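You operate a simulated robot arm through the tools that you are given. There is no shell and no other tool.

You run a simulated robot arm. Do the job below in one go: nothing can be reset, and whatever is moved stays where it is left.

TASK
Clamp the green-banded block in the vice and scrub its stain off.
Fine: wet the brush on the wash tray; brush back, vice open, block in the narrow green tray. Set down upright: brush. What is to be rubbed or washed off counts as gone when no trace of it is left.

Only the result counts: the job must be done as asked and must still hold three seconds after the hand-in. Knocking over, shifting, dropping, spilling or breaking anything else fails it.

THE ROBOT
A 7-joint arm with a three-finger gripper, fixed in place. Base frame: the origin is on the floor under the middle of its stand, x ahead of it, y to its left, z up. Units: m, degrees, N and s.
It reaches about 1.342 m from its shoulder. Its first joint turns from -166.0 to 166.0 degrees. Payload 2.69 kg.
Tool frame: the origin (TCP) lies between the finger pads and is the grasp point; the fingertips stand 0.03 m ahead of it; z points along the fingers, y is the line along which they close. The gripper opens to 0.128 m; its body begins 0.117 m behind the TCP.
Orientation is told as [roll, pitch, yaw] about the base's x, y, z axes, in that order, counted from this pose: with the fingers straight down and closing along the base's y, the tool's x points along the base's -x, its y along +y and its z along -z.

THE INTERFACE
- The arm moves only by the tool play_rows. Its argument "deltas" is a list of rows, each a list of 7 numbers: the turn, a rotation vector about the tool's x, y, z in units of 6 degrees (1.0 is 6 degrees), then the shift along the tool's x, y, z in units of 40 mm (1.0 is 40 mm), then the gripper command, from -1 (shut) to 1 (fully open), values between in proportion. In form: [[rx, ry, rz, x, y, z, grip], ...]. A call has 1 to 20 rows; each row shifts and turns the commanded pose from where the row before left it, along the tool's axes as they then stand. A call with a number of a shift or a turn outside -1 to 1 is refused whole. Rows are played at 5 a second. More than 0.05 m and 8.6 degrees between two rows, or a gripper value outside its range, and nothing of the call is played. Where a pose cannot be reached the arm comes as near as it can. A force on the tool above 90 N (or 10 N above the force at the start of the call, whichever is more), or a blocked arm, ends the call early, and 0.2 s more pass. Each finger travels about 0.127 m/s and halts on what it meets, pressing with about 43 N; the grip force reading is that of the motor and also rises with nothing between the fingers. The clock runs only during rows and for 0.2 s after the last one: add rows that do not move to give the fingers time. The reply holds the time, the measured pose of the TCP, the force on the tool along the base axes, the opening and the grip force, in the units named above and with some noise, with the torque about the TCP (base axes, N m) and any sound that the robot's microphone picked up, and new pictures: "show" is both (left out), scene, wrist or none.
- Cameras (640 x 400 px; columns grow to the right, rows downward): "scene" is fixed at [0.0509, 0.6511, 1.6542]; the picture's right is [0.27, -0.96, 0.00], its down [-0.88, -0.25, -0.40] and it looks along [0.38, 0.11, -0.92] (base axes); focal length 314 px, centre (320, 200). "wrist" rides on the gripper at [0.058, 0.054, -0.131] in the tool frame; the picture's right is [-0.68, 0.74, 0.00], its down [-0.62, -0.57, -0.55] and it looks along [-0.40, -0.37, 0.84] (tool axes); focal length 234 px, centre (320, 200).
- slide_trunk(by): moves the trunk up (or, below 0, down) by that many m; the arm rides with it, the base frame stays. It gives what a move gives, with no picture.
- probe_pixels(camera, pixels): for up to 12 pixels [column, row] of the newest picture of that camera ("zoom" is the newest enlarged one), the place [x, y, z] in the base frame of the surface seen there, good to about 0.002 m. It takes no simulated time.
- enlarge(camera, box): a new picture of the part [left, top, right, bottom] of that camera's present view, enlarged. It takes no simulated time.
- hand_in(): hands the job in; it is judged then, once.

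Open the gripper and draw the arm clear of the work before you hand the job in, unless the task says otherwise.

The tools are called after "Emit:" by a JSON object that holds its "api" and its "payload". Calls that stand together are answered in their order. play_rows: Moves the arm, as the interface text tells. Its arguments: {"type":"object","properties":{"deltas":{"type":"array","items":{"type":"array","items":{"type":"number"}}},"show":{"type":"string","enum":["both","scene","wrist","none"]}},"required":["deltas"]} The other tools are called the same way: slide_trunk (by) moves the trunk up or down; probe_pixels (camera, pixels) gives the place of the surface under pixels of a picture; enlarge (camera, box) takes an enlarged picture of a part of a camera's view; hand_in () hands the job in.

At the start:

```text
t: 0.0
eef_pos: [0.4085, 0.4915, 1.1641]
tool_rot: [0.0, 0.0, 0.0]
ft_force: [1.1, -0.1, 0.7]
ft_torque: [0.03, 0.02, 0.0]
finger_gap: 0.1278
grasp_force: 0.0
trunk travel left (down, up): [-0.2, 0.15]
```

scene: 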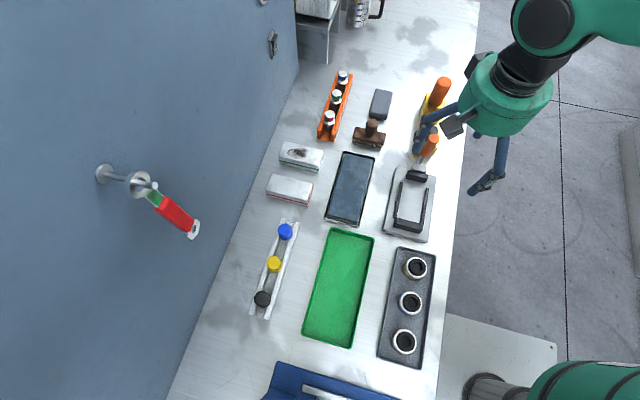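
wrist: 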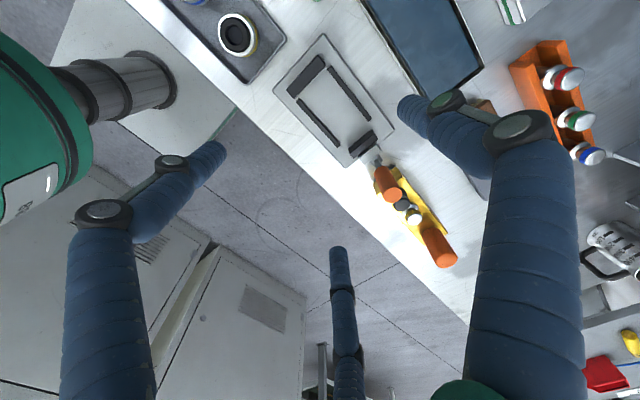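

The scene shows two banded blocks near (300,155) and (290,190), a brush perhaps at (370,135), and a vice or holder near (410,205). I enlarge parts of the scene to identify everything.

Emit:
{"api": "enlarge", "payload": {"camera": "scene", "box": [240, 60, 400, 160]}}

Emit:
{"api": "enlarge", "payload": {"camera": "scene", "box": [340, 60, 500, 160]}}

Emit:
{"api": "enlarge", "payload": {"camera": "scene", "box": [320, 140, 480, 240]}}

Emit:
{"api": "enlarge", "payload": {"camera": "scene", "box": [220, 130, 380, 230]}}

Emit:
{"api": "enlarge", "payload": {"camera": "scene", "box": [220, 230, 460, 400]}}

```text
4.00 times, centred on (320, 110) of scene
```

zoom: 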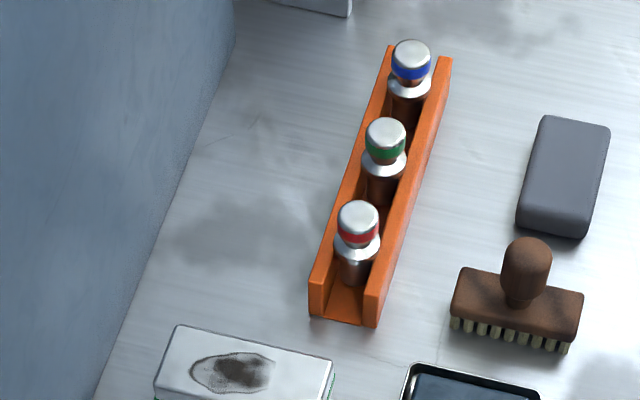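

```text
4.00 times, centred on (420, 110) of scene
```

zoom: 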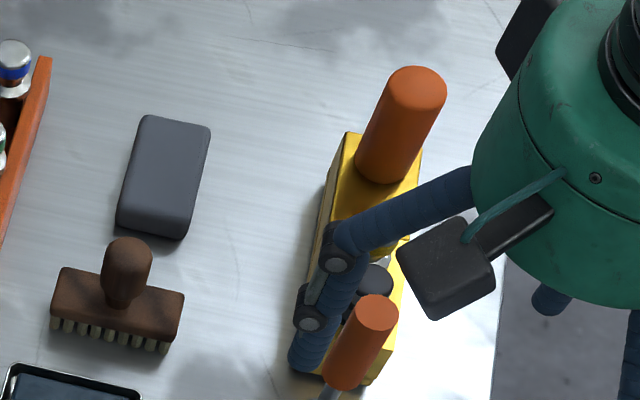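

```text
4.00 times, centred on (400, 190) of scene
```

zoom: 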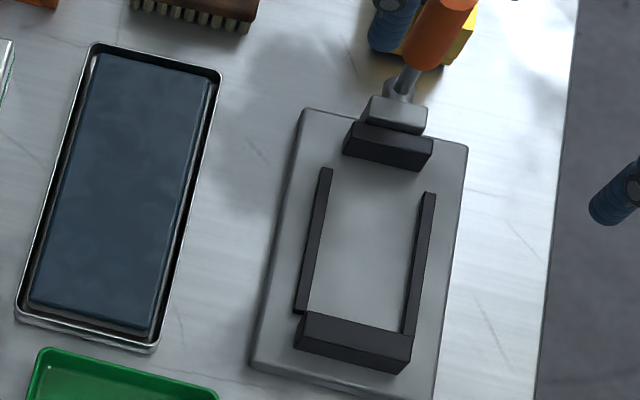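

```text
4.00 times, centred on (300, 180) of scene
```

zoom: 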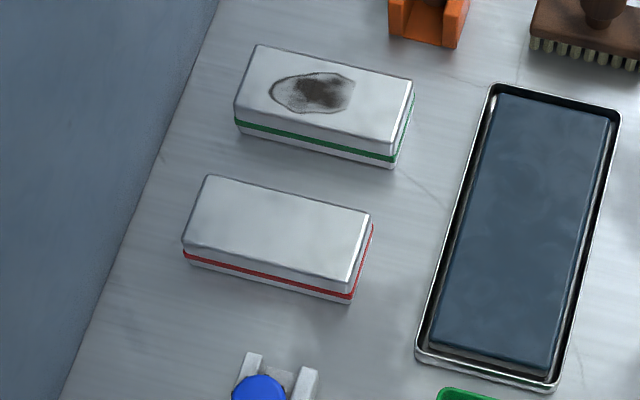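

```text
2.35 times, centred on (340, 315) of scene
```

zoom: 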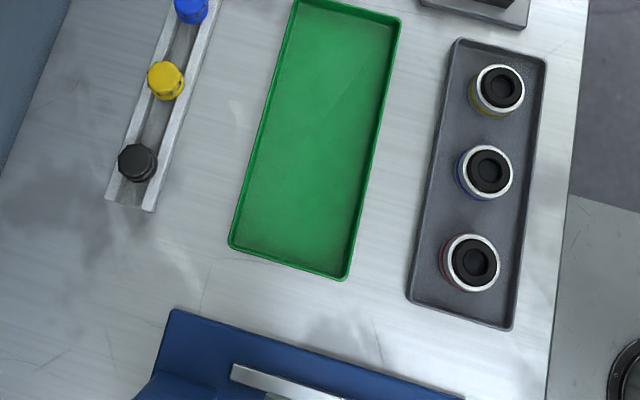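

I probe key points: the blocks, brush, vice, wash tray, green tray.

Emit:
{"api": "probe_pixels", "payload": {"camera": "scene", "pixels": [[284, 141], [323, 150], [319, 163], [280, 157], [300, 154], [272, 174], [313, 186], [372, 124], [353, 136], [385, 140], [366, 142], [379, 105]]}}

Emit:
{"api": "probe_pixels", "payload": {"camera": "scene", "pixels": [[344, 153], [375, 157], [325, 216], [359, 226], [350, 190], [330, 230], [373, 238], [303, 336], [349, 347], [338, 288], [332, 229], [320, 260]]}}

Emit:
{"api": "enlarge", "payload": {"camera": "scene", "box": [370, 140, 460, 250]}}

```text
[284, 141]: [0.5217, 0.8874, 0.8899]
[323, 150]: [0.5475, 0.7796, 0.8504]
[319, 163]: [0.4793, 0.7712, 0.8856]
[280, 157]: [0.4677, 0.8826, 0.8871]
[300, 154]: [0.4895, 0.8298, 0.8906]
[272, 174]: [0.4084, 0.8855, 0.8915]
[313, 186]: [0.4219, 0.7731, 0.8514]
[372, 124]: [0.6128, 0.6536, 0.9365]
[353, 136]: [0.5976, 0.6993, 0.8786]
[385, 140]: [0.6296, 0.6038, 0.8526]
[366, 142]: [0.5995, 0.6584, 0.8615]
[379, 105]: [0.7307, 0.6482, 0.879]
```

```text
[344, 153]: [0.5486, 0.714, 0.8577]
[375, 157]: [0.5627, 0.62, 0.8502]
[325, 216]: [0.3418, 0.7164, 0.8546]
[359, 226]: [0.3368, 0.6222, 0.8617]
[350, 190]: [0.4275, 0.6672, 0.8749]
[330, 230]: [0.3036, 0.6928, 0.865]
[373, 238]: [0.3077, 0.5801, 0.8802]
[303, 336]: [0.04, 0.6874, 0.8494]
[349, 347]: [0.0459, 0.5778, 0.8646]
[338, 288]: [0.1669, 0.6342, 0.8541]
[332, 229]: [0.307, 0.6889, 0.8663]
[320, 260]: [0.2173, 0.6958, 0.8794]
```

```text
3.64 times, centred on (415, 195) of scene
```

zoom: 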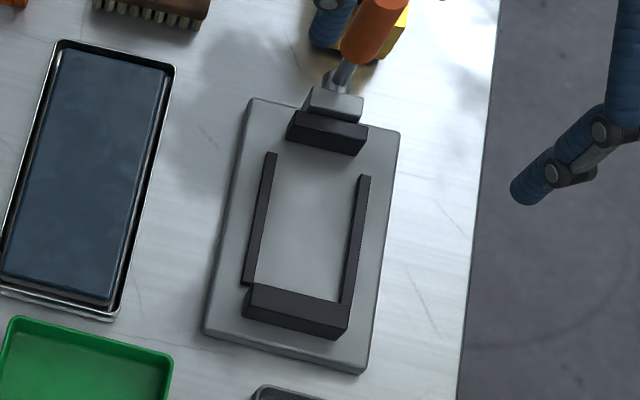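

Now I probe the vice parts in the zoom and then the handle region.

Emit:
{"api": "probe_pixels", "payload": {"camera": "zoom", "pixels": [[271, 155], [246, 283], [364, 178], [347, 300], [250, 290], [343, 330], [292, 118], [362, 150], [335, 105], [300, 220], [345, 75], [362, 35]]}}

Emit:
{"api": "probe_pixels", "payload": {"camera": "scene", "pixels": [[434, 140], [430, 150], [440, 85], [436, 110], [425, 110], [421, 128], [399, 165], [436, 178], [384, 232], [426, 241]]}}

```text
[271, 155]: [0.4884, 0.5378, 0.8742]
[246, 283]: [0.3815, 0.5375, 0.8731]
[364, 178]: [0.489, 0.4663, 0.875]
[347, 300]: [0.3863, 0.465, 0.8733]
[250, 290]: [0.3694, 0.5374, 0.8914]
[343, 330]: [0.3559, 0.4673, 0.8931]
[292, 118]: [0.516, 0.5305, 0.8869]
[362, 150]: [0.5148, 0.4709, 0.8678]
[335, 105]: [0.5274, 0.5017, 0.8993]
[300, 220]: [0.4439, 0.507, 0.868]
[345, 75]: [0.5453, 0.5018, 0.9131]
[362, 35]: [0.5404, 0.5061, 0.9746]
```

```text
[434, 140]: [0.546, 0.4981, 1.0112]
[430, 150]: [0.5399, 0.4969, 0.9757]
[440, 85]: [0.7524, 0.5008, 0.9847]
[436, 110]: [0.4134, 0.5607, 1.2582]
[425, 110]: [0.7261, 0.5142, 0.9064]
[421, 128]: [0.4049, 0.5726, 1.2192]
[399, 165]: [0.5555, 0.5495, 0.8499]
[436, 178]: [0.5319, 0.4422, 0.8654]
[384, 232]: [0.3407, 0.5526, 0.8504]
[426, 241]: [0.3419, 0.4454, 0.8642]
```

I look closer at the vice handle and the yellow holder via the wrist camera.

Emit:
{"api": "enlarge", "payload": {"camera": "wrist", "box": [260, 30, 460, 280]}}

Emit:
{"api": "enlarge", "payload": {"camera": "scene", "box": [380, 60, 540, 200]}}

Emit:
{"api": "enlarge", "payload": {"camera": "scene", "box": [260, 130, 340, 210]}}

```text
1.60 times, centred on (360, 155) of wrist
```

zoom: 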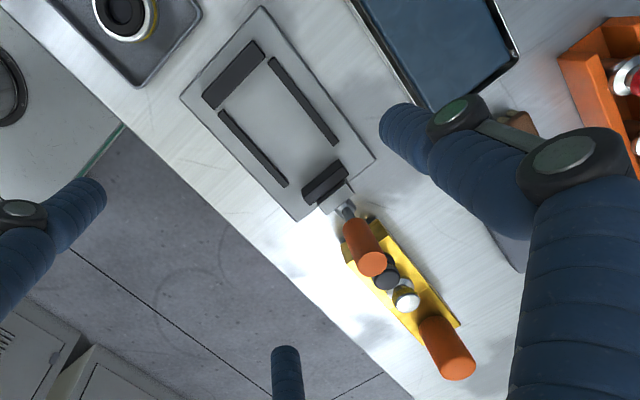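

```text
2.86 times, centred on (460, 130) of scene
```

zoom: 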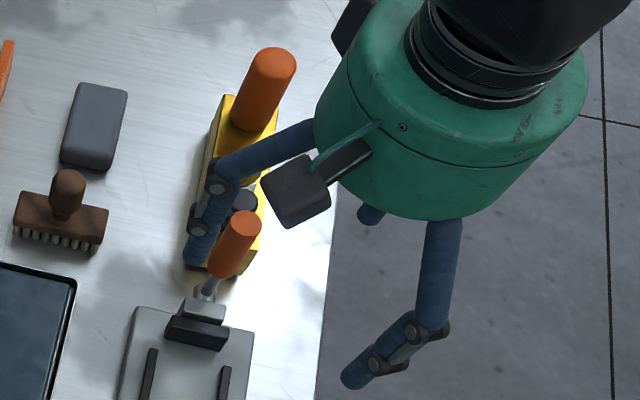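

```text
5.00 times, centred on (300, 170) of scene
```

zoom: 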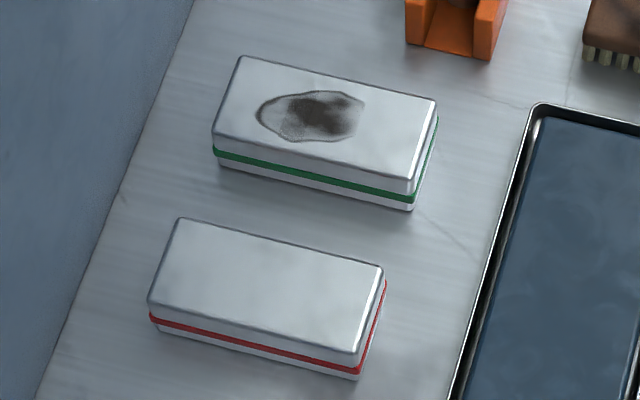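

I probe the corners of both blocks in this zoom.

Emit:
{"api": "probe_pixels", "payload": {"camera": "zoom", "pixels": [[242, 62], [432, 102], [412, 174], [219, 130], [411, 208], [222, 168], [182, 224], [380, 270], [356, 350], [153, 300], [310, 115], [270, 300]]}}

Emit:
{"api": "probe_pixels", "payload": {"camera": "zoom", "pixels": [[436, 122], [420, 200], [384, 290], [364, 368], [155, 325], [258, 115], [360, 105], [310, 92], [300, 140], [420, 40], [480, 50]]}}

```text
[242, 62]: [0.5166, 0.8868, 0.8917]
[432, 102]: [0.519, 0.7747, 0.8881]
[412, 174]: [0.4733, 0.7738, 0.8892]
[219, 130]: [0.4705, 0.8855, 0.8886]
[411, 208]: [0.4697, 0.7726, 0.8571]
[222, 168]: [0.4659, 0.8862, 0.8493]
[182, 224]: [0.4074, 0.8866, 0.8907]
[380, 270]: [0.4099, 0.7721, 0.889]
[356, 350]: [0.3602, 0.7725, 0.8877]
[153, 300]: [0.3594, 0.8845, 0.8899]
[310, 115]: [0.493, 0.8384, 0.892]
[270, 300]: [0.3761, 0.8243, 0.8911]
```

```text
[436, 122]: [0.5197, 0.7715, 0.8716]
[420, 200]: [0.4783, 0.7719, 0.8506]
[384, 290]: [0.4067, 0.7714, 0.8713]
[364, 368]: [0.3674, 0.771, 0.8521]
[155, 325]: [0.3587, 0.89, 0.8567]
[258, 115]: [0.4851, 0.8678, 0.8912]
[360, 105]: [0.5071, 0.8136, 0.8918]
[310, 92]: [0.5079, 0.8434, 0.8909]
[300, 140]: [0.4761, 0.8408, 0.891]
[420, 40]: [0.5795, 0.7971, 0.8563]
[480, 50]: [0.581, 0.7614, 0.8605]
```

I probe the wall and surrounding tall items to plan safe paths.

Emit:
{"api": "probe_pixels", "payload": {"camera": "scene", "pixels": [[200, 100], [250, 160], [270, 60], [215, 250], [140, 183], [175, 212], [343, 75], [330, 116], [441, 83], [320, 30], [285, 230], [262, 298]]}}

Emit:
{"api": "probe_pixels", "payload": {"camera": "scene", "pixels": [[415, 265], [410, 301], [403, 341], [300, 380], [345, 345], [310, 395], [230, 340], [400, 380]]}}

```text
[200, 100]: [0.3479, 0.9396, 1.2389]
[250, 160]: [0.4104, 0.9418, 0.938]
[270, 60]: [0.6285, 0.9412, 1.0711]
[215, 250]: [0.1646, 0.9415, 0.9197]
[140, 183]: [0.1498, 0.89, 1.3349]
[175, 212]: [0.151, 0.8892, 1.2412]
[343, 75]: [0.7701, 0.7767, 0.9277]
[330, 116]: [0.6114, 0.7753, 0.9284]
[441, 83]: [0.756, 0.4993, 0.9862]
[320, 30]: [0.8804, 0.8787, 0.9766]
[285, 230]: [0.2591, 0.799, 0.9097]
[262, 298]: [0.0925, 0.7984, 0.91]
```

```text
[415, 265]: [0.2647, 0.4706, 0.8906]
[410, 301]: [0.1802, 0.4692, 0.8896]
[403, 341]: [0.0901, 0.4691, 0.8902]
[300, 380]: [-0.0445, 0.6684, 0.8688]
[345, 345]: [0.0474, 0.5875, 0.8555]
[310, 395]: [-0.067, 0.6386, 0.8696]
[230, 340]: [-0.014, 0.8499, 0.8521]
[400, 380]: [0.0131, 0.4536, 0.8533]
```

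The wall is at y≈0.941, the green block spans x 0.469–0.521, y 0.771–0.888, z 0.85–0.89. I first raise nothing and just turn the wrist by +90° yaw (tool z down, so rz negative) at the present safe height, to see the result.

Emit:
{"api": "play_rows", "payload": {"deltas": [[0, 0, -1, 0, 0, 0, 1], [0, 0, -1, 0, 0, 0, 1], [0, 0, -1, 0, 0, 0, 1], [0, 0, -1, 0, 0, 0, 1], [0, 0, -1, 0, 0, 0, 1], [0, 0, -1, 0, 0, 0, 1], [0, 0, -1, 0, 0, 0, 1], [0, 0, -1, 0, 0, 0, 1], [0, 0, -1, 0, 0, 0, 1], [0, 0, -1, 0, 0, 0, 1], [0, 0, -1, 0, 0, 0, 1], [0, 0, -1, 0, 0, 0, 1], [0, 0, -1, 0, 0, 0, 1], [0, 0, -1, 0, 0, 0, 1], [0, 0, -1, 0, 0, 0, 1], [0, 0, 0, 0, 0, 0, 1]], "show": "both"}}

```text
t: 3.4
eef_pos: [0.4079, 0.4896, 1.1642]
tool_rot: [0.0, 0.0, 90.1]
ft_force: [0.5, -0.1, -0.2]
ft_torque: [0.02, 0.0, 0.0]
finger_gap: 0.128
grasp_force: 0.1
trunk travel left (down, up): [-0.2, 0.15]
```

scene: 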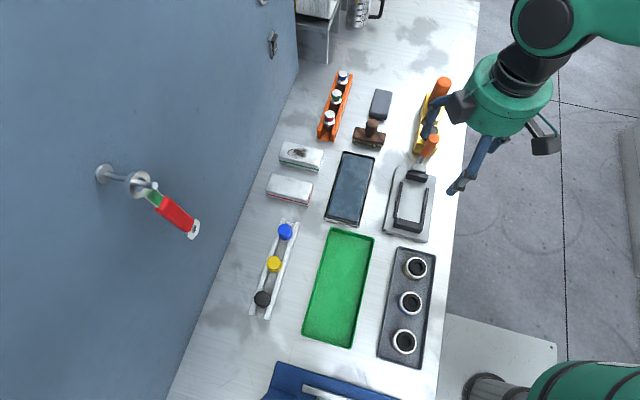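
wrist: 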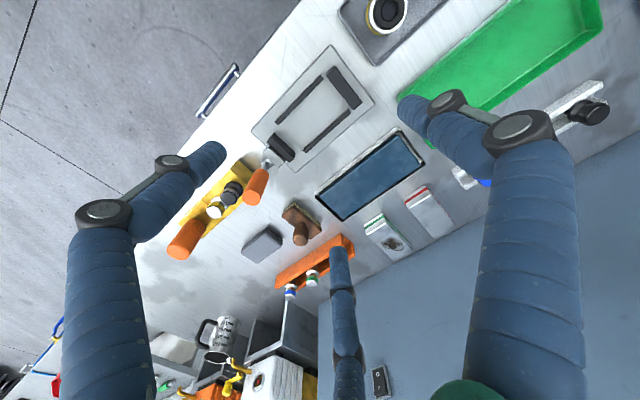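

Rotation worked (yaw 90.1). The wrist view shows the vice with orange handle leaning, the brush and blocks. I move above the green block at z≈1.05.

Emit:
{"api": "play_rows", "payload": {"deltas": [[0, 0, 0, -0.85, -0.2175, 0.285, 1], [0, 0, 0, -0.85, -0.2175, 0.285, 1], [0, 0, 0, -0.85, -0.2175, 0.285, 1], [0, 0, 0, -0.85, -0.2175, 0.285, 1], [0, 0, 0, -0.85, -0.2175, 0.285, 1], [0, 0, 0, -0.85, -0.2175, 0.285, 1], [0, 0, 0, -0.85, -0.2175, 0.285, 1], [0, 0, 0, -0.85, -0.2175, 0.285, 1], [0, 0, 0, -0.85, -0.2175, 0.285, 1], [0, 0, 0, -0.85, -0.2175, 0.285, 1], [0, 0, 0, 0, 0, 0, 1]], "show": "both"}}

```text
t: 5.8
eef_pos: [0.4961, 0.8335, 1.0495]
tool_rot: [0.0, 0.0, 90.0]
ft_force: [-0.1, 0.5, -1.0]
ft_torque: [-0.02, 0.03, -0.01]
finger_gap: 0.1284
grasp_force: 0.0
trunk travel left (down, up): [-0.2, 0.15]
```

scene: 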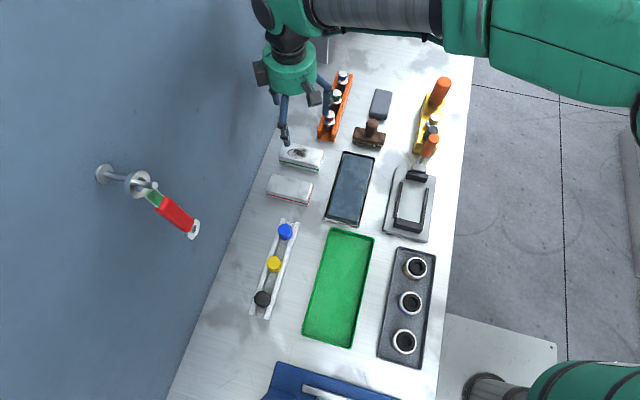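
wrist: 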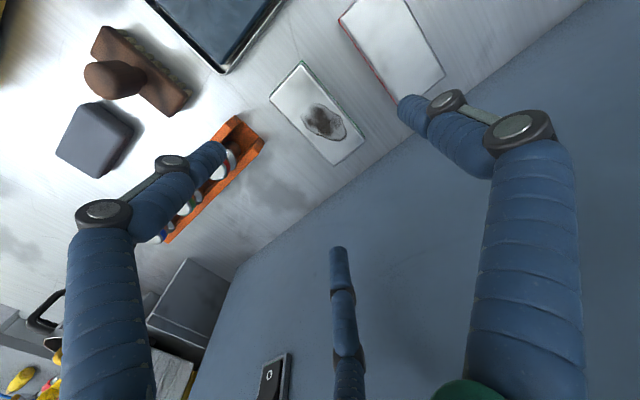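

The vice is now unobstructed in the scene view; I enlarge it.

Emit:
{"api": "enlarge", "payload": {"camera": "scene", "box": [395, 65, 465, 185]}}

Emit:
{"api": "enlarge", "payload": {"camera": "scene", "box": [250, 90, 350, 180]}}

Emit:
{"api": "enlarge", "payload": {"camera": "wrist", "box": [200, 40, 460, 260]}}

```text
3.33 times, centred on (430, 125) of scene
```

zoom: 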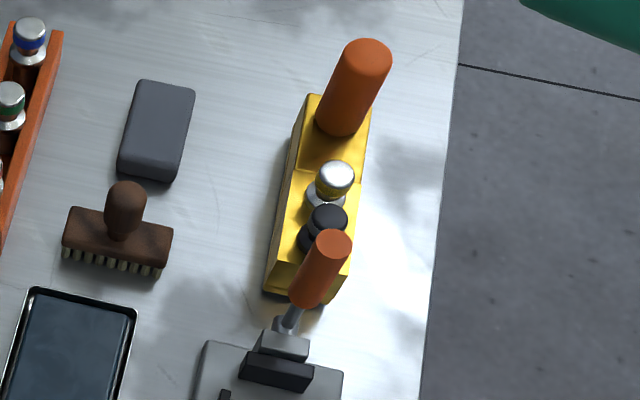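

```text
4.44 times, centred on (300, 135) of scene
```

zoom: 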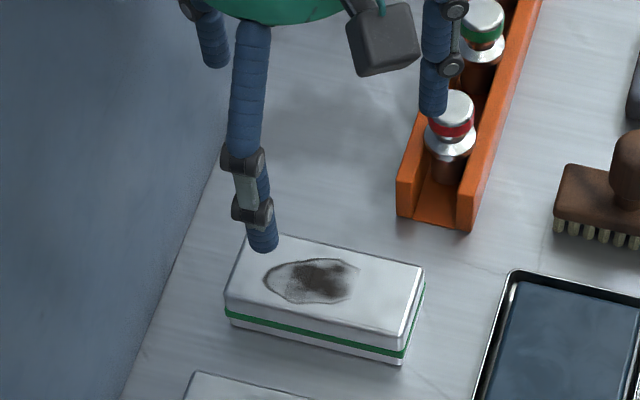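

```text
1.82 times, centred on (330, 150) of wrist
```

zoom: 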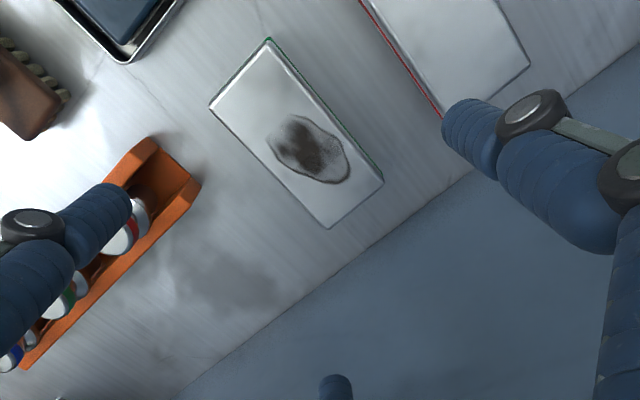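

I probe the fingertips to learn the finger layout.

Emit:
{"api": "probe_pixels", "payload": {"camera": "scene", "pixels": [[287, 145], [286, 138], [326, 114], [325, 108], [276, 104], [284, 125], [331, 92], [312, 99]]}}

Emit:
{"api": "probe_pixels", "payload": {"camera": "wrist", "pixels": [[216, 150], [400, 103], [338, 250], [405, 110], [222, 160], [180, 190], [330, 120], [458, 130], [338, 290]]}}

```text
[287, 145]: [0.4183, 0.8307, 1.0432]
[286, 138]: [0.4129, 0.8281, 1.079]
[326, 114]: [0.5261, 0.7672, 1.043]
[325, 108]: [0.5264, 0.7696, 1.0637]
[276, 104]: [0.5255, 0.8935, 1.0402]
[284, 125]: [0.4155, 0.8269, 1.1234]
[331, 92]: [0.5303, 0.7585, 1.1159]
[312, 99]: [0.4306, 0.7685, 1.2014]
```

```text
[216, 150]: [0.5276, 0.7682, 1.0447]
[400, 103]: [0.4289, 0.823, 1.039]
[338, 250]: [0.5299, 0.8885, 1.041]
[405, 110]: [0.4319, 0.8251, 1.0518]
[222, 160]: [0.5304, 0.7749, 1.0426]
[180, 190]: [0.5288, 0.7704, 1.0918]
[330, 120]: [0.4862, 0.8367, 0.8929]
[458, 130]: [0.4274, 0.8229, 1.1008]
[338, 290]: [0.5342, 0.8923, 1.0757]
```

The three fingers sit at about 120° spacing. To learn how they close, I close partly in the air (to ~0.05 m) and look.

Emit:
{"api": "play_rows", "payload": {"deltas": [[0, 0, 0, 0, 0, 0, -0.2], [0, 0, 0, 0, 0, 0, -0.2], [0, 0, 0, 0, 0, 0, -0.2], [0, 0, 0, 0, 0, 0, -0.2]], "show": "both"}}

```text
t: 6.8
eef_pos: [0.4969, 0.833, 1.0504]
tool_rot: [-0.1, 0.0, 90.0]
ft_force: [0.2, -0.2, -0.1]
ft_torque: [0.02, -0.01, -0.03]
finger_gap: 0.0512
grasp_force: 0.0
trunk travel left (down, up): [-0.2, 0.15]
```

scene: 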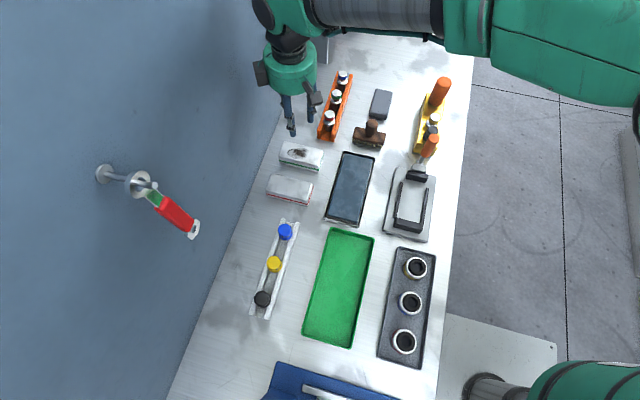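
wrist: 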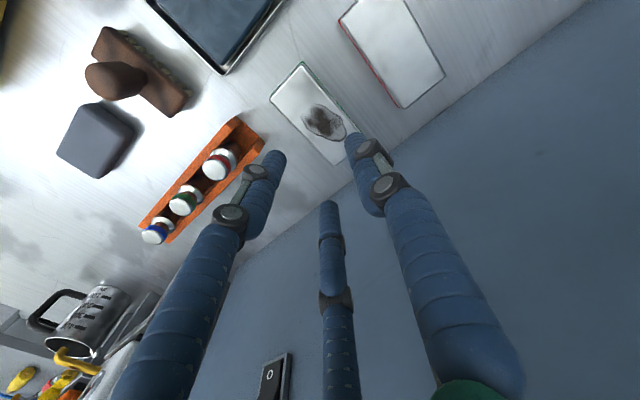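

Emit:
{"api": "probe_pixels", "payload": {"camera": "wrist", "pixels": [[273, 155], [278, 162], [352, 138], [358, 145], [328, 203], [333, 215], [250, 215], [372, 190], [335, 260]]}}

Emit:
{"api": "enlarge", "payload": {"camera": "wrist", "box": [240, 90, 400, 250]}}

Emit:
{"api": "enlarge", "payload": {"camera": "scene", "box": [250, 60, 350, 150]}}

```text
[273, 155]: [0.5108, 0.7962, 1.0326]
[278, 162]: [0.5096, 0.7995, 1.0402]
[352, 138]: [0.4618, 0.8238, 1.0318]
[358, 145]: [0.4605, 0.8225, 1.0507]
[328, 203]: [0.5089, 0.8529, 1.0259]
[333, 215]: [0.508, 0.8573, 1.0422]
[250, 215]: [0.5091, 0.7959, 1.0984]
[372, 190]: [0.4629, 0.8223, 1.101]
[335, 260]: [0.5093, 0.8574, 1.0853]
```

```text
2.50 times, centred on (320, 170) of wrist
```

zoom: 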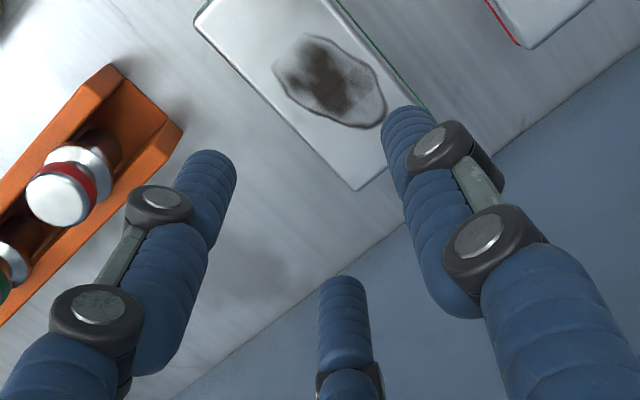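

```text
4.44 times, centred on (300, 105) of scene
```

zoom: 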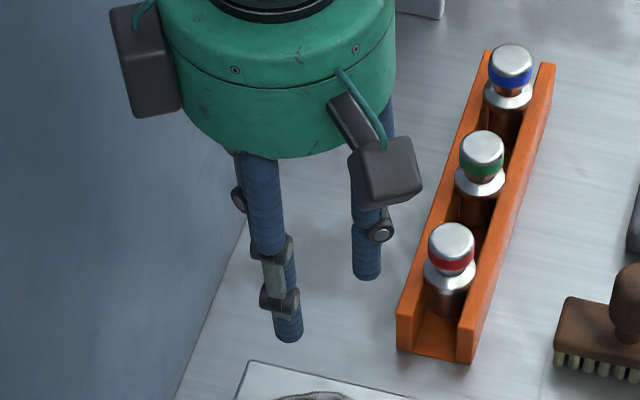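

Fingers close radially (120° centric). So I'll offset the grasp so the block is centred. Let me measure the vice accurately now that it is unobstructed.

Emit:
{"api": "enlarge", "payload": {"camera": "scene", "box": [375, 130, 445, 250]}}

```text
3.33 times, centred on (410, 190) of scene
```

zoom: 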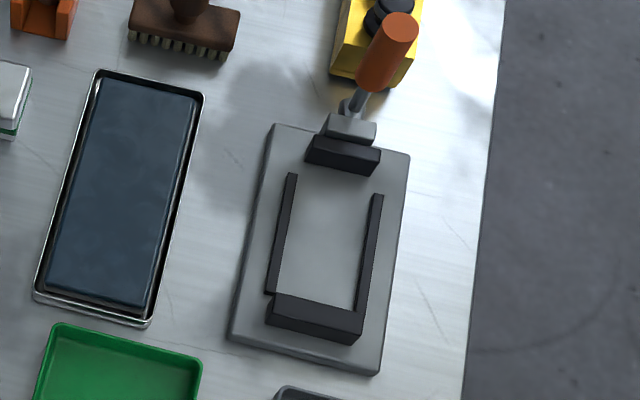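

Emit:
{"api": "probe_pixels", "payload": {"camera": "zoom", "pixels": [[292, 178], [297, 180], [280, 240], [286, 240], [365, 250], [373, 250], [320, 297], [318, 302], [272, 297], [363, 315], [345, 172], [345, 165]]}}

Emit:
{"api": "probe_pixels", "payload": {"camera": "zoom", "pixels": [[345, 150], [310, 143], [378, 158], [330, 120], [372, 130], [347, 112], [358, 102], [365, 80], [385, 90], [395, 20], [400, 40], [305, 165]]}}

Emit:
{"api": "probe_pixels", "payload": {"camera": "scene", "pixels": [[336, 232], [368, 240], [335, 240], [365, 247], [310, 325], [345, 335], [324, 260], [366, 270], [330, 260], [360, 270], [315, 295], [352, 305]]}}

```text
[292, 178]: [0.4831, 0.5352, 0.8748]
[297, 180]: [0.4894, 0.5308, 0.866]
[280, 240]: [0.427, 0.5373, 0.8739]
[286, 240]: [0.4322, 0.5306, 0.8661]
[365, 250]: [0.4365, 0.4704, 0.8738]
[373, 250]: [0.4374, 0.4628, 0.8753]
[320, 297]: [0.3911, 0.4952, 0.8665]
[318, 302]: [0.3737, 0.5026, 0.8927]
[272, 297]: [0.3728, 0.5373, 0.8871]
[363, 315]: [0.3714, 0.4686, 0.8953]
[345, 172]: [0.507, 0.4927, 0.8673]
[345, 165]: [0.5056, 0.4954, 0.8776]
```

```text
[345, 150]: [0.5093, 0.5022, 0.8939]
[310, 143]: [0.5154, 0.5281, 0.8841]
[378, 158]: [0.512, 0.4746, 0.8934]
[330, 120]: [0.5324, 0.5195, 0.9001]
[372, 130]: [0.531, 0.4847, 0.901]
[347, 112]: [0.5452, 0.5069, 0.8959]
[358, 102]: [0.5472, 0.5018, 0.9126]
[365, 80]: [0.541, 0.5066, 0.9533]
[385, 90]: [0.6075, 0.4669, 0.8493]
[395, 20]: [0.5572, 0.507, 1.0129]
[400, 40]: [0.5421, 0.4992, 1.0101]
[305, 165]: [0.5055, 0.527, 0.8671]
```

```text
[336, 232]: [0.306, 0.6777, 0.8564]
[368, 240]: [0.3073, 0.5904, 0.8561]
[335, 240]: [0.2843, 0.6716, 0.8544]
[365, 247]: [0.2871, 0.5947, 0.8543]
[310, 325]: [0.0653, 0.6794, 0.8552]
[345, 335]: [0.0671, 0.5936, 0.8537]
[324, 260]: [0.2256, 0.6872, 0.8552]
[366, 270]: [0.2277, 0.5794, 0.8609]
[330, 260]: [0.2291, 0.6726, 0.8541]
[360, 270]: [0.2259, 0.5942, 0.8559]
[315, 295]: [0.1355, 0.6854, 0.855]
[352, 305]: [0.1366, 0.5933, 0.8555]
```

Vice: gap from fixed jaw x≈0.379 to moving jaw x≈0.506, floor z≈0.867, rails inside y 0.470–0.531 with top 0.8745. I now open fully, shift the TCP to (0.506, 0.830) and descend to z≈0.891 around the green block.

Emit:
{"api": "play_rows", "payload": {"deltas": [[0, 0, 0, 0.075, -0.225, 0, 1], [0, 0, 0, 0, 0, 0, 1], [0, 0, 0, 0, 0, 0.8, 1], [0, 0, 0, 0, 0, 0.8, 1], [0, 0, 0, 0, 0, 0.8, 1], [0, 0, 0, 0, 0, 0.8, 1], [0, 0, 0, 0, 0, 0.775, 1], [0, 0, 0, 0, 0, 0, 1], [0, 0, 0, 0, 0, 0, 1]], "show": "both"}}

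```text
t: 8.8
eef_pos: [0.5039, 0.8275, 0.8913]
tool_rot: [0.0, 0.0, 90.0]
ft_force: [0.7, -0.5, 0.6]
ft_torque: [0.03, -0.02, -0.03]
finger_gap: 0.1282
grasp_force: 0.1
trunk travel left (down, up): [-0.2, 0.15]
```

scene: 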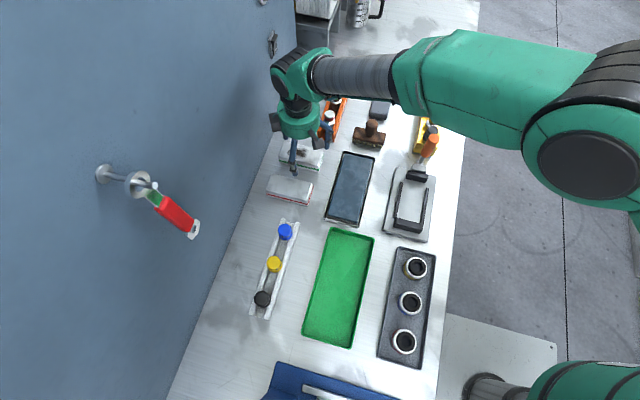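
wrist: 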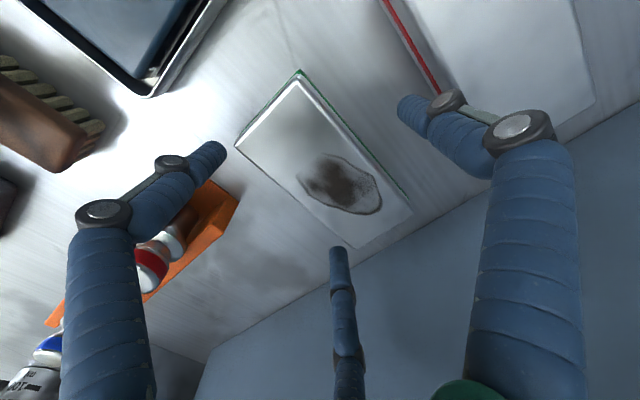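

Fingers straddle the block with space on both sides. I close gently and then fully grip.

Emit:
{"api": "play_rows", "payload": {"deltas": [[0, 0, 0, 0, 0, 0, 0.6], [0, 0, 0, 0, 0, 0, 0.4], [0, 0, 0, 0, 0, 0, 0.25], [0, 0, 0, 0, 0, 0, 0.15], [0, 0, 0, 0, 0, 0, 0.05], [0, 0, 0, 0, 0, 0, -0.3], [0, 0, 0, 0, 0, 0, -1], [0, 0, 0, 0, 0, 0, -1], [0, 0, 0, 0, 0, 0, -1]], "show": "both"}}

```text
t: 10.8
eef_pos: [0.5047, 0.8279, 0.8911]
tool_rot: [0.0, 0.0, 90.0]
ft_force: [2.8, 0.6, 5.1]
ft_torque: [-0.07, 0.19, 0.02]
finger_gap: 0.0785
grasp_force: 43.0
trunk travel left (down, up): [-0.2, 0.15]
```

scene: 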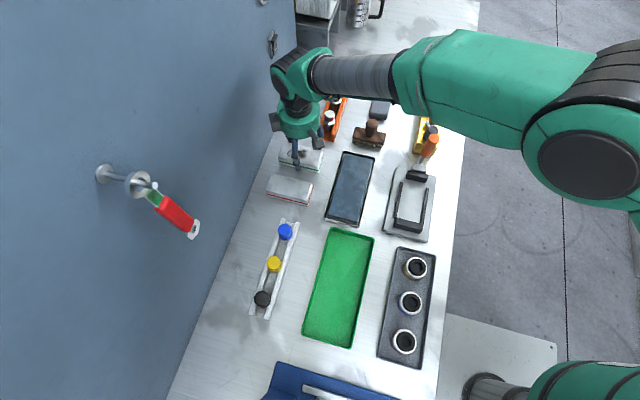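
wrist: 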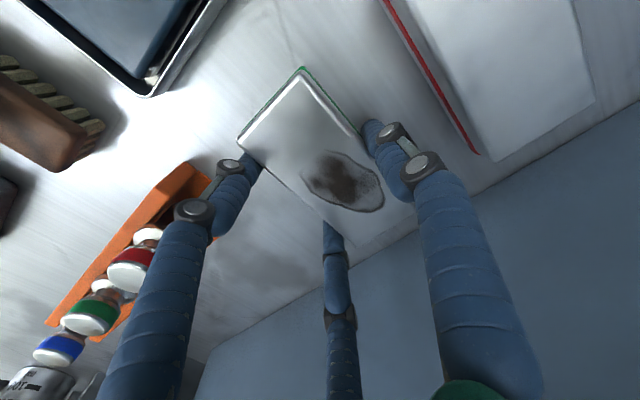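

The block is gripped (gap 0.0785, 43 N). I lift it 0.03 m to check it holds and look at the gripper's side boxes for clearance.

Emit:
{"api": "play_rows", "payload": {"deltas": [[0, 0, 0, 0, 0, -0.25, -1], [0, 0, 0, 0, 0, -0.5, -1], [0, 0, 0, 0, 0, 0, -1]], "show": "both"}}

Emit:
{"api": "enlarge", "payload": {"camera": "scene", "box": [240, 80, 350, 190]}}

```text
t: 11.6
eef_pos: [0.5039, 0.8281, 0.9199]
tool_rot: [0.1, 0.2, 90.0]
ft_force: [1.1, 0.2, -4.6]
ft_torque: [0.02, -0.07, -0.04]
finger_gap: 0.0783
grasp_force: 43.4
trunk travel left (down, up): [-0.2, 0.15]
```

scene: 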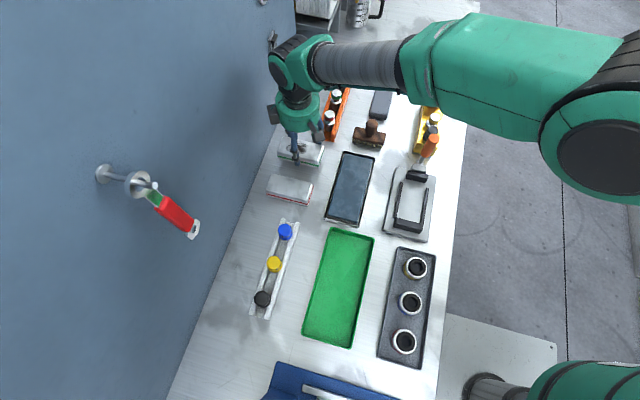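
wrist: 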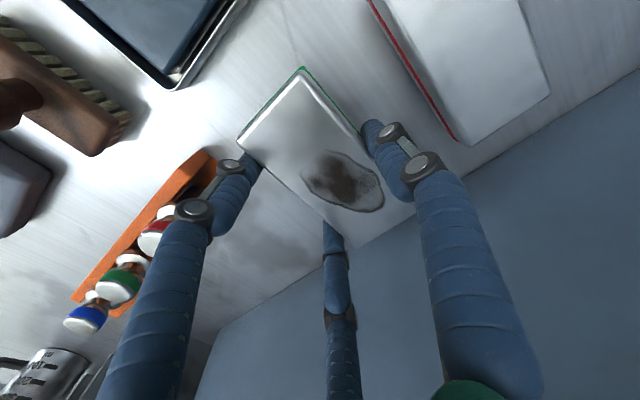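

```text
3.64 times, centred on (295, 135) of scene
```

zoom: 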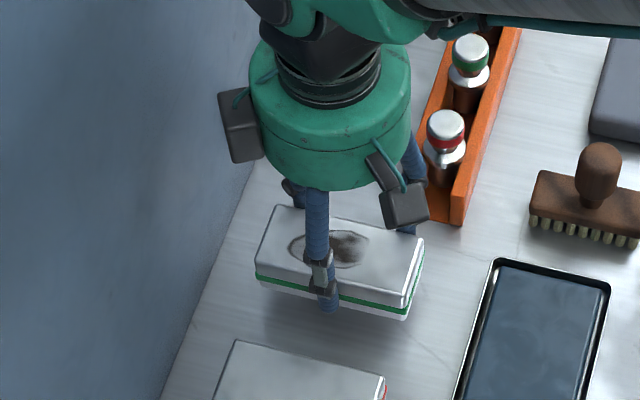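

The block is held level. I probe the gripper's side boxes and body, and the block's corners in hand.

Emit:
{"api": "probe_pixels", "payload": {"camera": "zoom", "pixels": [[222, 100], [235, 155], [260, 155], [405, 205], [385, 190], [425, 215], [330, 180], [410, 160], [277, 210], [420, 240], [404, 310], [258, 270]]}}

Emit:
{"api": "probe_pixels", "payload": {"camera": "wrist", "pixels": [[302, 72], [240, 142], [355, 240], [412, 200], [300, 90], [345, 230], [310, 170]]}}

```text
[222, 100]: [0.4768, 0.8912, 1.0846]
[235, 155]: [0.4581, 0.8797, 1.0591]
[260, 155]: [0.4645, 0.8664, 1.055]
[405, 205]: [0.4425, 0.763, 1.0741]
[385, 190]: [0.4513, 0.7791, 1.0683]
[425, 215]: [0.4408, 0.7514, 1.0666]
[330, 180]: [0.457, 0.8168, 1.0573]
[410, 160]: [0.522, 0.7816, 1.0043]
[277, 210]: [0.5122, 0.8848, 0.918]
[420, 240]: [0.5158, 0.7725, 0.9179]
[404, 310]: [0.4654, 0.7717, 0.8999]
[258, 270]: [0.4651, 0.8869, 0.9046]
```

```text
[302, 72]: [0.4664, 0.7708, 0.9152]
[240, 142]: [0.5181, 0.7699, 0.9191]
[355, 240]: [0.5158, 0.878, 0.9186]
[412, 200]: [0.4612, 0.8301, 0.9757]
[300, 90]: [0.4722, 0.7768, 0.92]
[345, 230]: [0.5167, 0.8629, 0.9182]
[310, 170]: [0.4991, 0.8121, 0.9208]
```

The block sits in hand with centre ≈(0.4915, 0.829), i.e. +0.0125 along tool y, bottom 0.041 below the TCP. I lift to z≈1.03 and move halfway toward the vice.

Emit:
{"api": "play_rows", "payload": {"deltas": [[0, 0, 0, 0, 0, -0.9, -1], [0, 0, 0, 0, 0, -0.9, -1], [0, 0, 0, 0, 0, -0.95, -1], [0, 0, 0, 0.85, 0.31, 0, -1], [0, 0, 0, 0.85, 0.31, 0, -1], [0, 0, 0, 0.85, 0.31, 0, -1], [0, 0, 0, 0.85, 0.31, 0, -1], [0, 0, 0, 0.85, 0.31, 0, -1], [0, 0, 0, 0, 0, 0, -1]], "show": "none"}}

Emit:
{"api": "play_rows", "payload": {"deltas": [[0, 0, 1, 0, 0, 0, -1], [0, 0, 1, 0, 0, 0, -1], [0, 0, 1, 0, 0, 0, -1], [0, 0, 1, 0, 0, 0, -1], [0, 0, 1, 0, 0, 0, -1], [0, 0, 1, 0, 0, 0, -1], [0, 0, 1, 0, 0, 0, -1], [0, 0, 1, 0, 0, 0, -1], [0, 0, 1, 0, 0, 0, -1], [0, 0, 1, 0, 0, 0, -1], [0, 0, 1, 0, 0, 0, -1], [0, 0, 1, 0, 0, 0, -1], [0, 0, 1, 0, 0, 0, -1], [0, 0, 1, 0, 0, 0, -1], [0, 0, 1, 0, 0, 0, -1], [0, 0, 0, 0, 0, 0, -1]], "show": "both"}}

```text
t: 13.6
eef_pos: [0.4404, 0.6549, 1.0303]
tool_rot: [0.0, 0.0, 90.0]
ft_force: [-0.7, -0.4, -4.5]
ft_torque: [0.05, -0.08, 0.02]
finger_gap: 0.0786
grasp_force: 42.6
trunk travel left (down, up): [-0.2, 0.15]
```

```text
t: 17.0
eef_pos: [0.4428, 0.6585, 1.0302]
tool_rot: [0.0, 0.1, -0.1]
ft_force: [-0.4, 0.2, -5.1]
ft_torque: [-0.04, 0.01, 0.01]
finger_gap: 0.0785
grasp_force: 42.9
trunk travel left (down, up): [-0.2, 0.15]
```

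scene: 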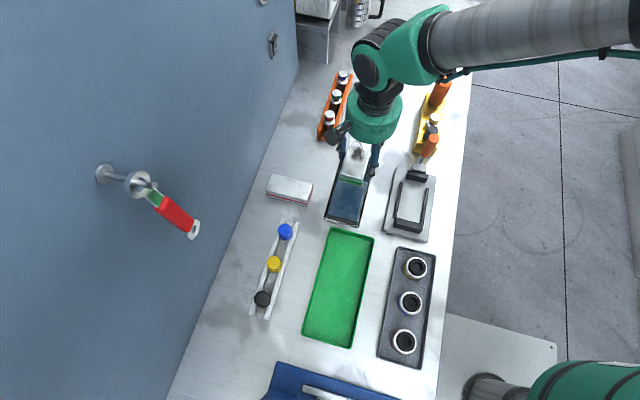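
wrist: 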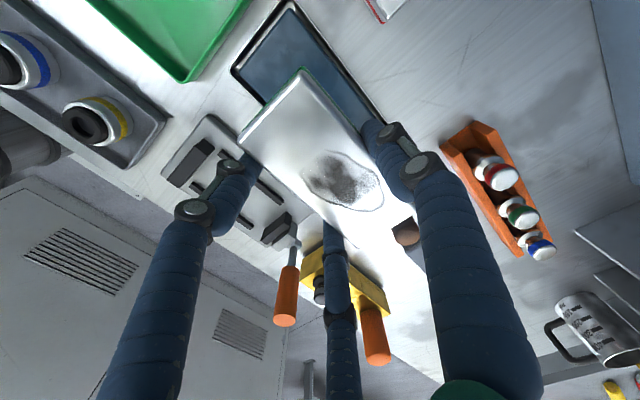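

Rotation fine (yaw 0), block held. I move to above the vice (0.4415, 0.488).

Emit:
{"api": "play_rows", "payload": {"deltas": [[0, 0, 0, 0, -0.85, 0, -1], [0, 0, 0, 0, -0.85, 0, -1], [0, 0, 0, 0, -0.85, 0, -1], [0, 0, 0, 0, -0.85, 0, -1], [0, 0, 0, 0.01, -0.85, 0, -1], [0, 0, 0, 0, 0, 0, -1], [0, 0, 0, 0, 0, 0, -1]], "show": "both"}}

Emit:
{"api": "enlarge", "payload": {"camera": "wrist", "box": [180, 40, 460, 300]}}

Emit:
{"api": "enlarge", "payload": {"camera": "scene", "box": [350, 100, 470, 250]}}

```text
t: 18.6
eef_pos: [0.439, 0.488, 1.0309]
tool_rot: [0.1, 0.1, 0.0]
ft_force: [0.4, -0.5, -5.9]
ft_torque: [-0.05, 0.03, -0.02]
finger_gap: 0.0786
grasp_force: 42.7
trunk travel left (down, up): [-0.2, 0.15]
```

scene: 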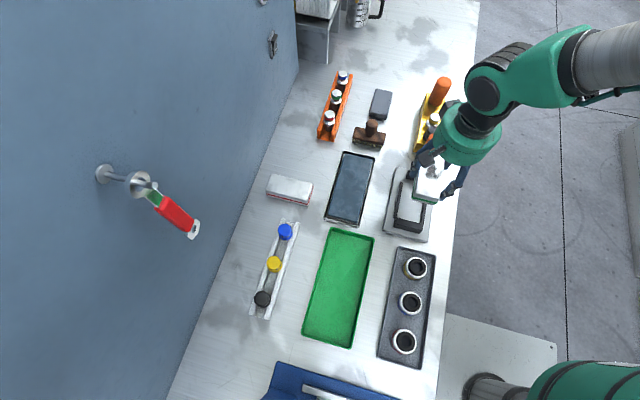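
wrist: 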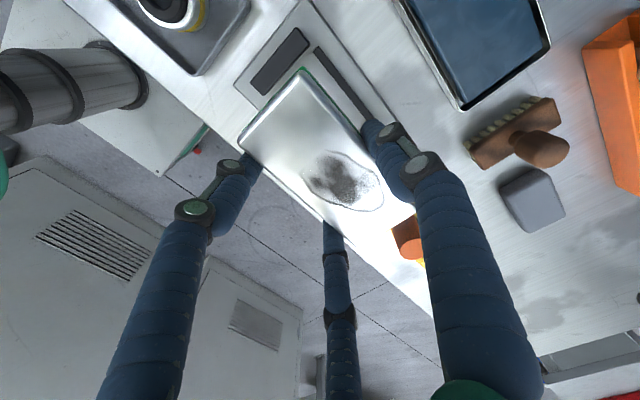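

```text
1.54 times, centred on (320, 170) of wrist
```

zoom: 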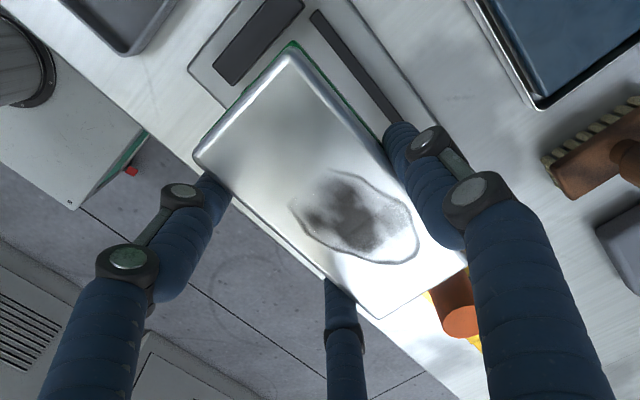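

```text
2.67 times, centred on (410, 175) of scene
```

zoom: 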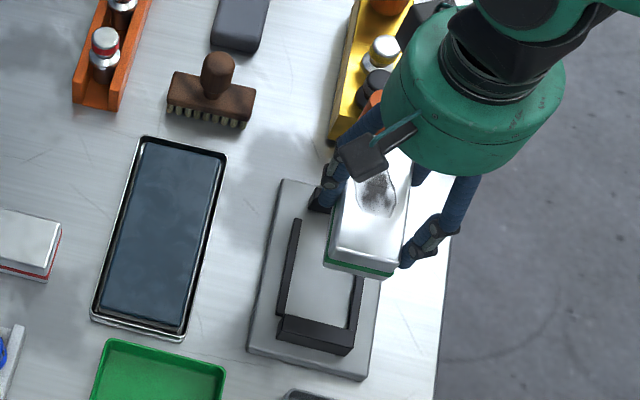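

I probe the block's corners in the hand to know its exact place before lowering.

Emit:
{"api": "probe_pixels", "payload": {"camera": "zoom", "pixels": [[333, 252], [396, 268], [326, 262], [391, 276], [340, 225], [405, 215], [365, 230]]}}

Emit:
{"api": "probe_pixels", "payload": {"camera": "wrist", "pixels": [[303, 78], [243, 143], [380, 215], [358, 238], [300, 74], [240, 140], [310, 190], [345, 120], [270, 180]]}}

```text
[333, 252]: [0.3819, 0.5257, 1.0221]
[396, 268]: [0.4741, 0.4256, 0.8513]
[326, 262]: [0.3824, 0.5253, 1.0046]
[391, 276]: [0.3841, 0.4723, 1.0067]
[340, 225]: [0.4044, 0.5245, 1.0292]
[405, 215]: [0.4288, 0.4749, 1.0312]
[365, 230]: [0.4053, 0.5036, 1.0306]
```

```text
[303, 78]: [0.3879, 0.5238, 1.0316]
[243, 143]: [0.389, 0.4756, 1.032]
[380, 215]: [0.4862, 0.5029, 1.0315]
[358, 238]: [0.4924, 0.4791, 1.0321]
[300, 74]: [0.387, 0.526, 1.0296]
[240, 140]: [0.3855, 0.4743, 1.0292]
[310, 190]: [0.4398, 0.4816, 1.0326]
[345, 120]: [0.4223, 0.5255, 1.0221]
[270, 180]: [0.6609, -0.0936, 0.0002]
```

Block centre ≈(0.4415, 0.4995), well aligned with the vice (0.4425, 0.5005). I lower to z≈0.94, just above the jaws, and check.

Emit:
{"api": "play_rows", "payload": {"deltas": [[0, 0, 0, -0.025, 0.025, 0.6, -1], [0, 0, 0, 0, 0, 0.6, -1], [0, 0, 0, 0, 0, 0.6, -1], [0, 0, 0, 0, 0, 0.45, -1], [0, 0, 0, 0, 0, 0, -1], [0, 0, 0, 0, 0, 0, -1]], "show": "both"}}

Emit:
{"api": "enlarge", "payload": {"camera": "wrist", "box": [180, 20, 460, 300]}}

Emit:
{"api": "enlarge", "payload": {"camera": "scene", "box": [370, 120, 460, 250]}}

```text
t: 20.0
eef_pos: [0.4429, 0.4894, 0.9432]
tool_rot: [0.1, -0.1, 0.0]
ft_force: [-0.4, 0.0, -4.8]
ft_torque: [-0.07, 0.03, 0.05]
finger_gap: 0.0783
grasp_force: 42.7
trunk travel left (down, up): [-0.2, 0.15]
```

scene: 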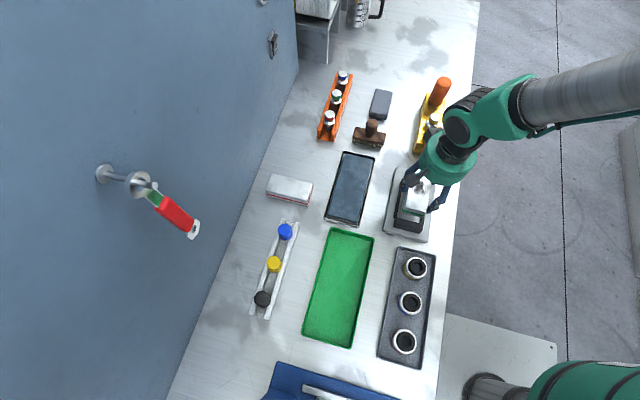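
wrist: 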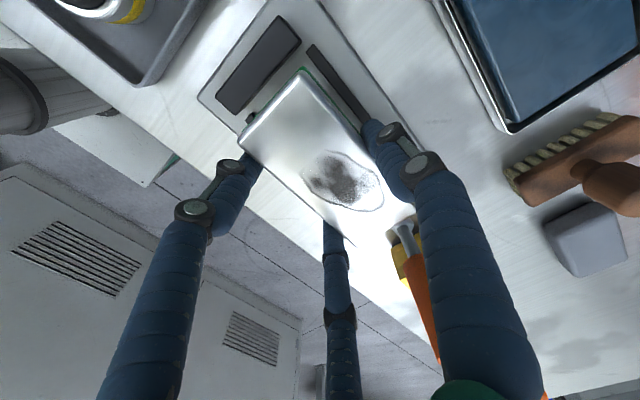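

```text
1.43 times, centred on (320, 160) of wrist
```

zoom: 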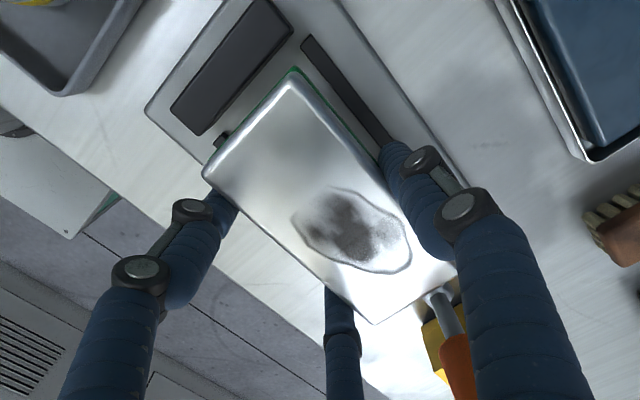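

```text
3.08 times, centred on (415, 185) of scene
```

zoom: 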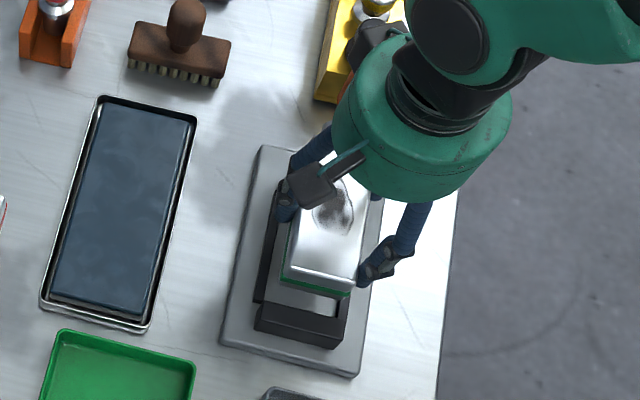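

Alignment looks right. I lower to ~0.913 gently.

Emit:
{"api": "play_rows", "payload": {"deltas": [[0, 0, 0, 0, 0, 0.25, -1], [0, 0, 0, 0, 0, 0.25, -1], [0, 0, 0, 0, 0, 0.25, -1], [0, 0, 0, 0, 0, 0, -1], [0, 0, 0, 0, 0, 0, -1]], "show": "both"}}

Emit:
{"api": "enlarge", "payload": {"camera": "scene", "box": [370, 150, 450, 250]}}

```text
t: 21.2
eef_pos: [0.443, 0.4891, 0.9126]
tool_rot: [0.0, 0.0, 0.1]
ft_force: [-0.3, 0.1, -5.1]
ft_torque: [-0.04, 0.03, 0.02]
finger_gap: 0.0785
grasp_force: 43.1
trunk travel left (down, up): [-0.2, 0.15]
```

scene: 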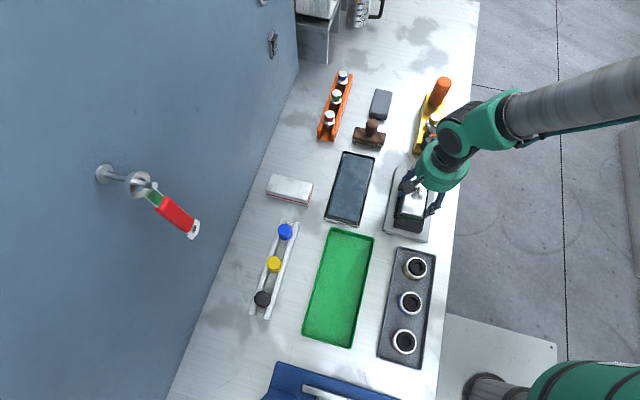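
wrist: 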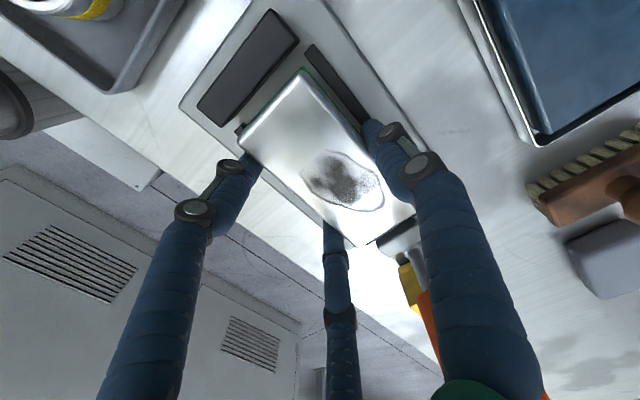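

```text
4.00 times, centred on (410, 200) of scene
```

zoom: 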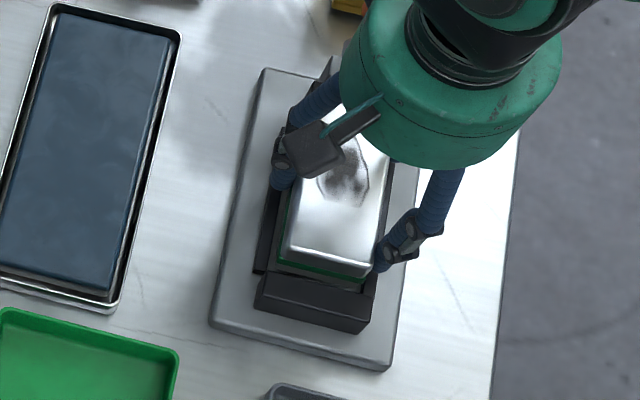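

No contact yet; the block is between the jaws. I lower the last ~5 mm in small steps watching the force.

Emit:
{"api": "play_rows", "payload": {"deltas": [[0, 0, 0, 0, 0, 0.05, -1], [0, 0, 0, 0, 0, 0.05, -1], [0, 0, 0, 0, 0, 0.03, -1], [0, 0, 0, 0, 0, 0, -1]], "show": "none"}}

```text
t: 22.2
eef_pos: [0.4419, 0.4886, 0.9069]
tool_rot: [0.1, -0.1, 0.1]
ft_force: [-2.6, -3.2, 13.1]
ft_torque: [0.57, 0.84, 0.17]
finger_gap: 0.0785
grasp_force: 43.3
trunk travel left (down, up): [-0.2, 0.15]
```

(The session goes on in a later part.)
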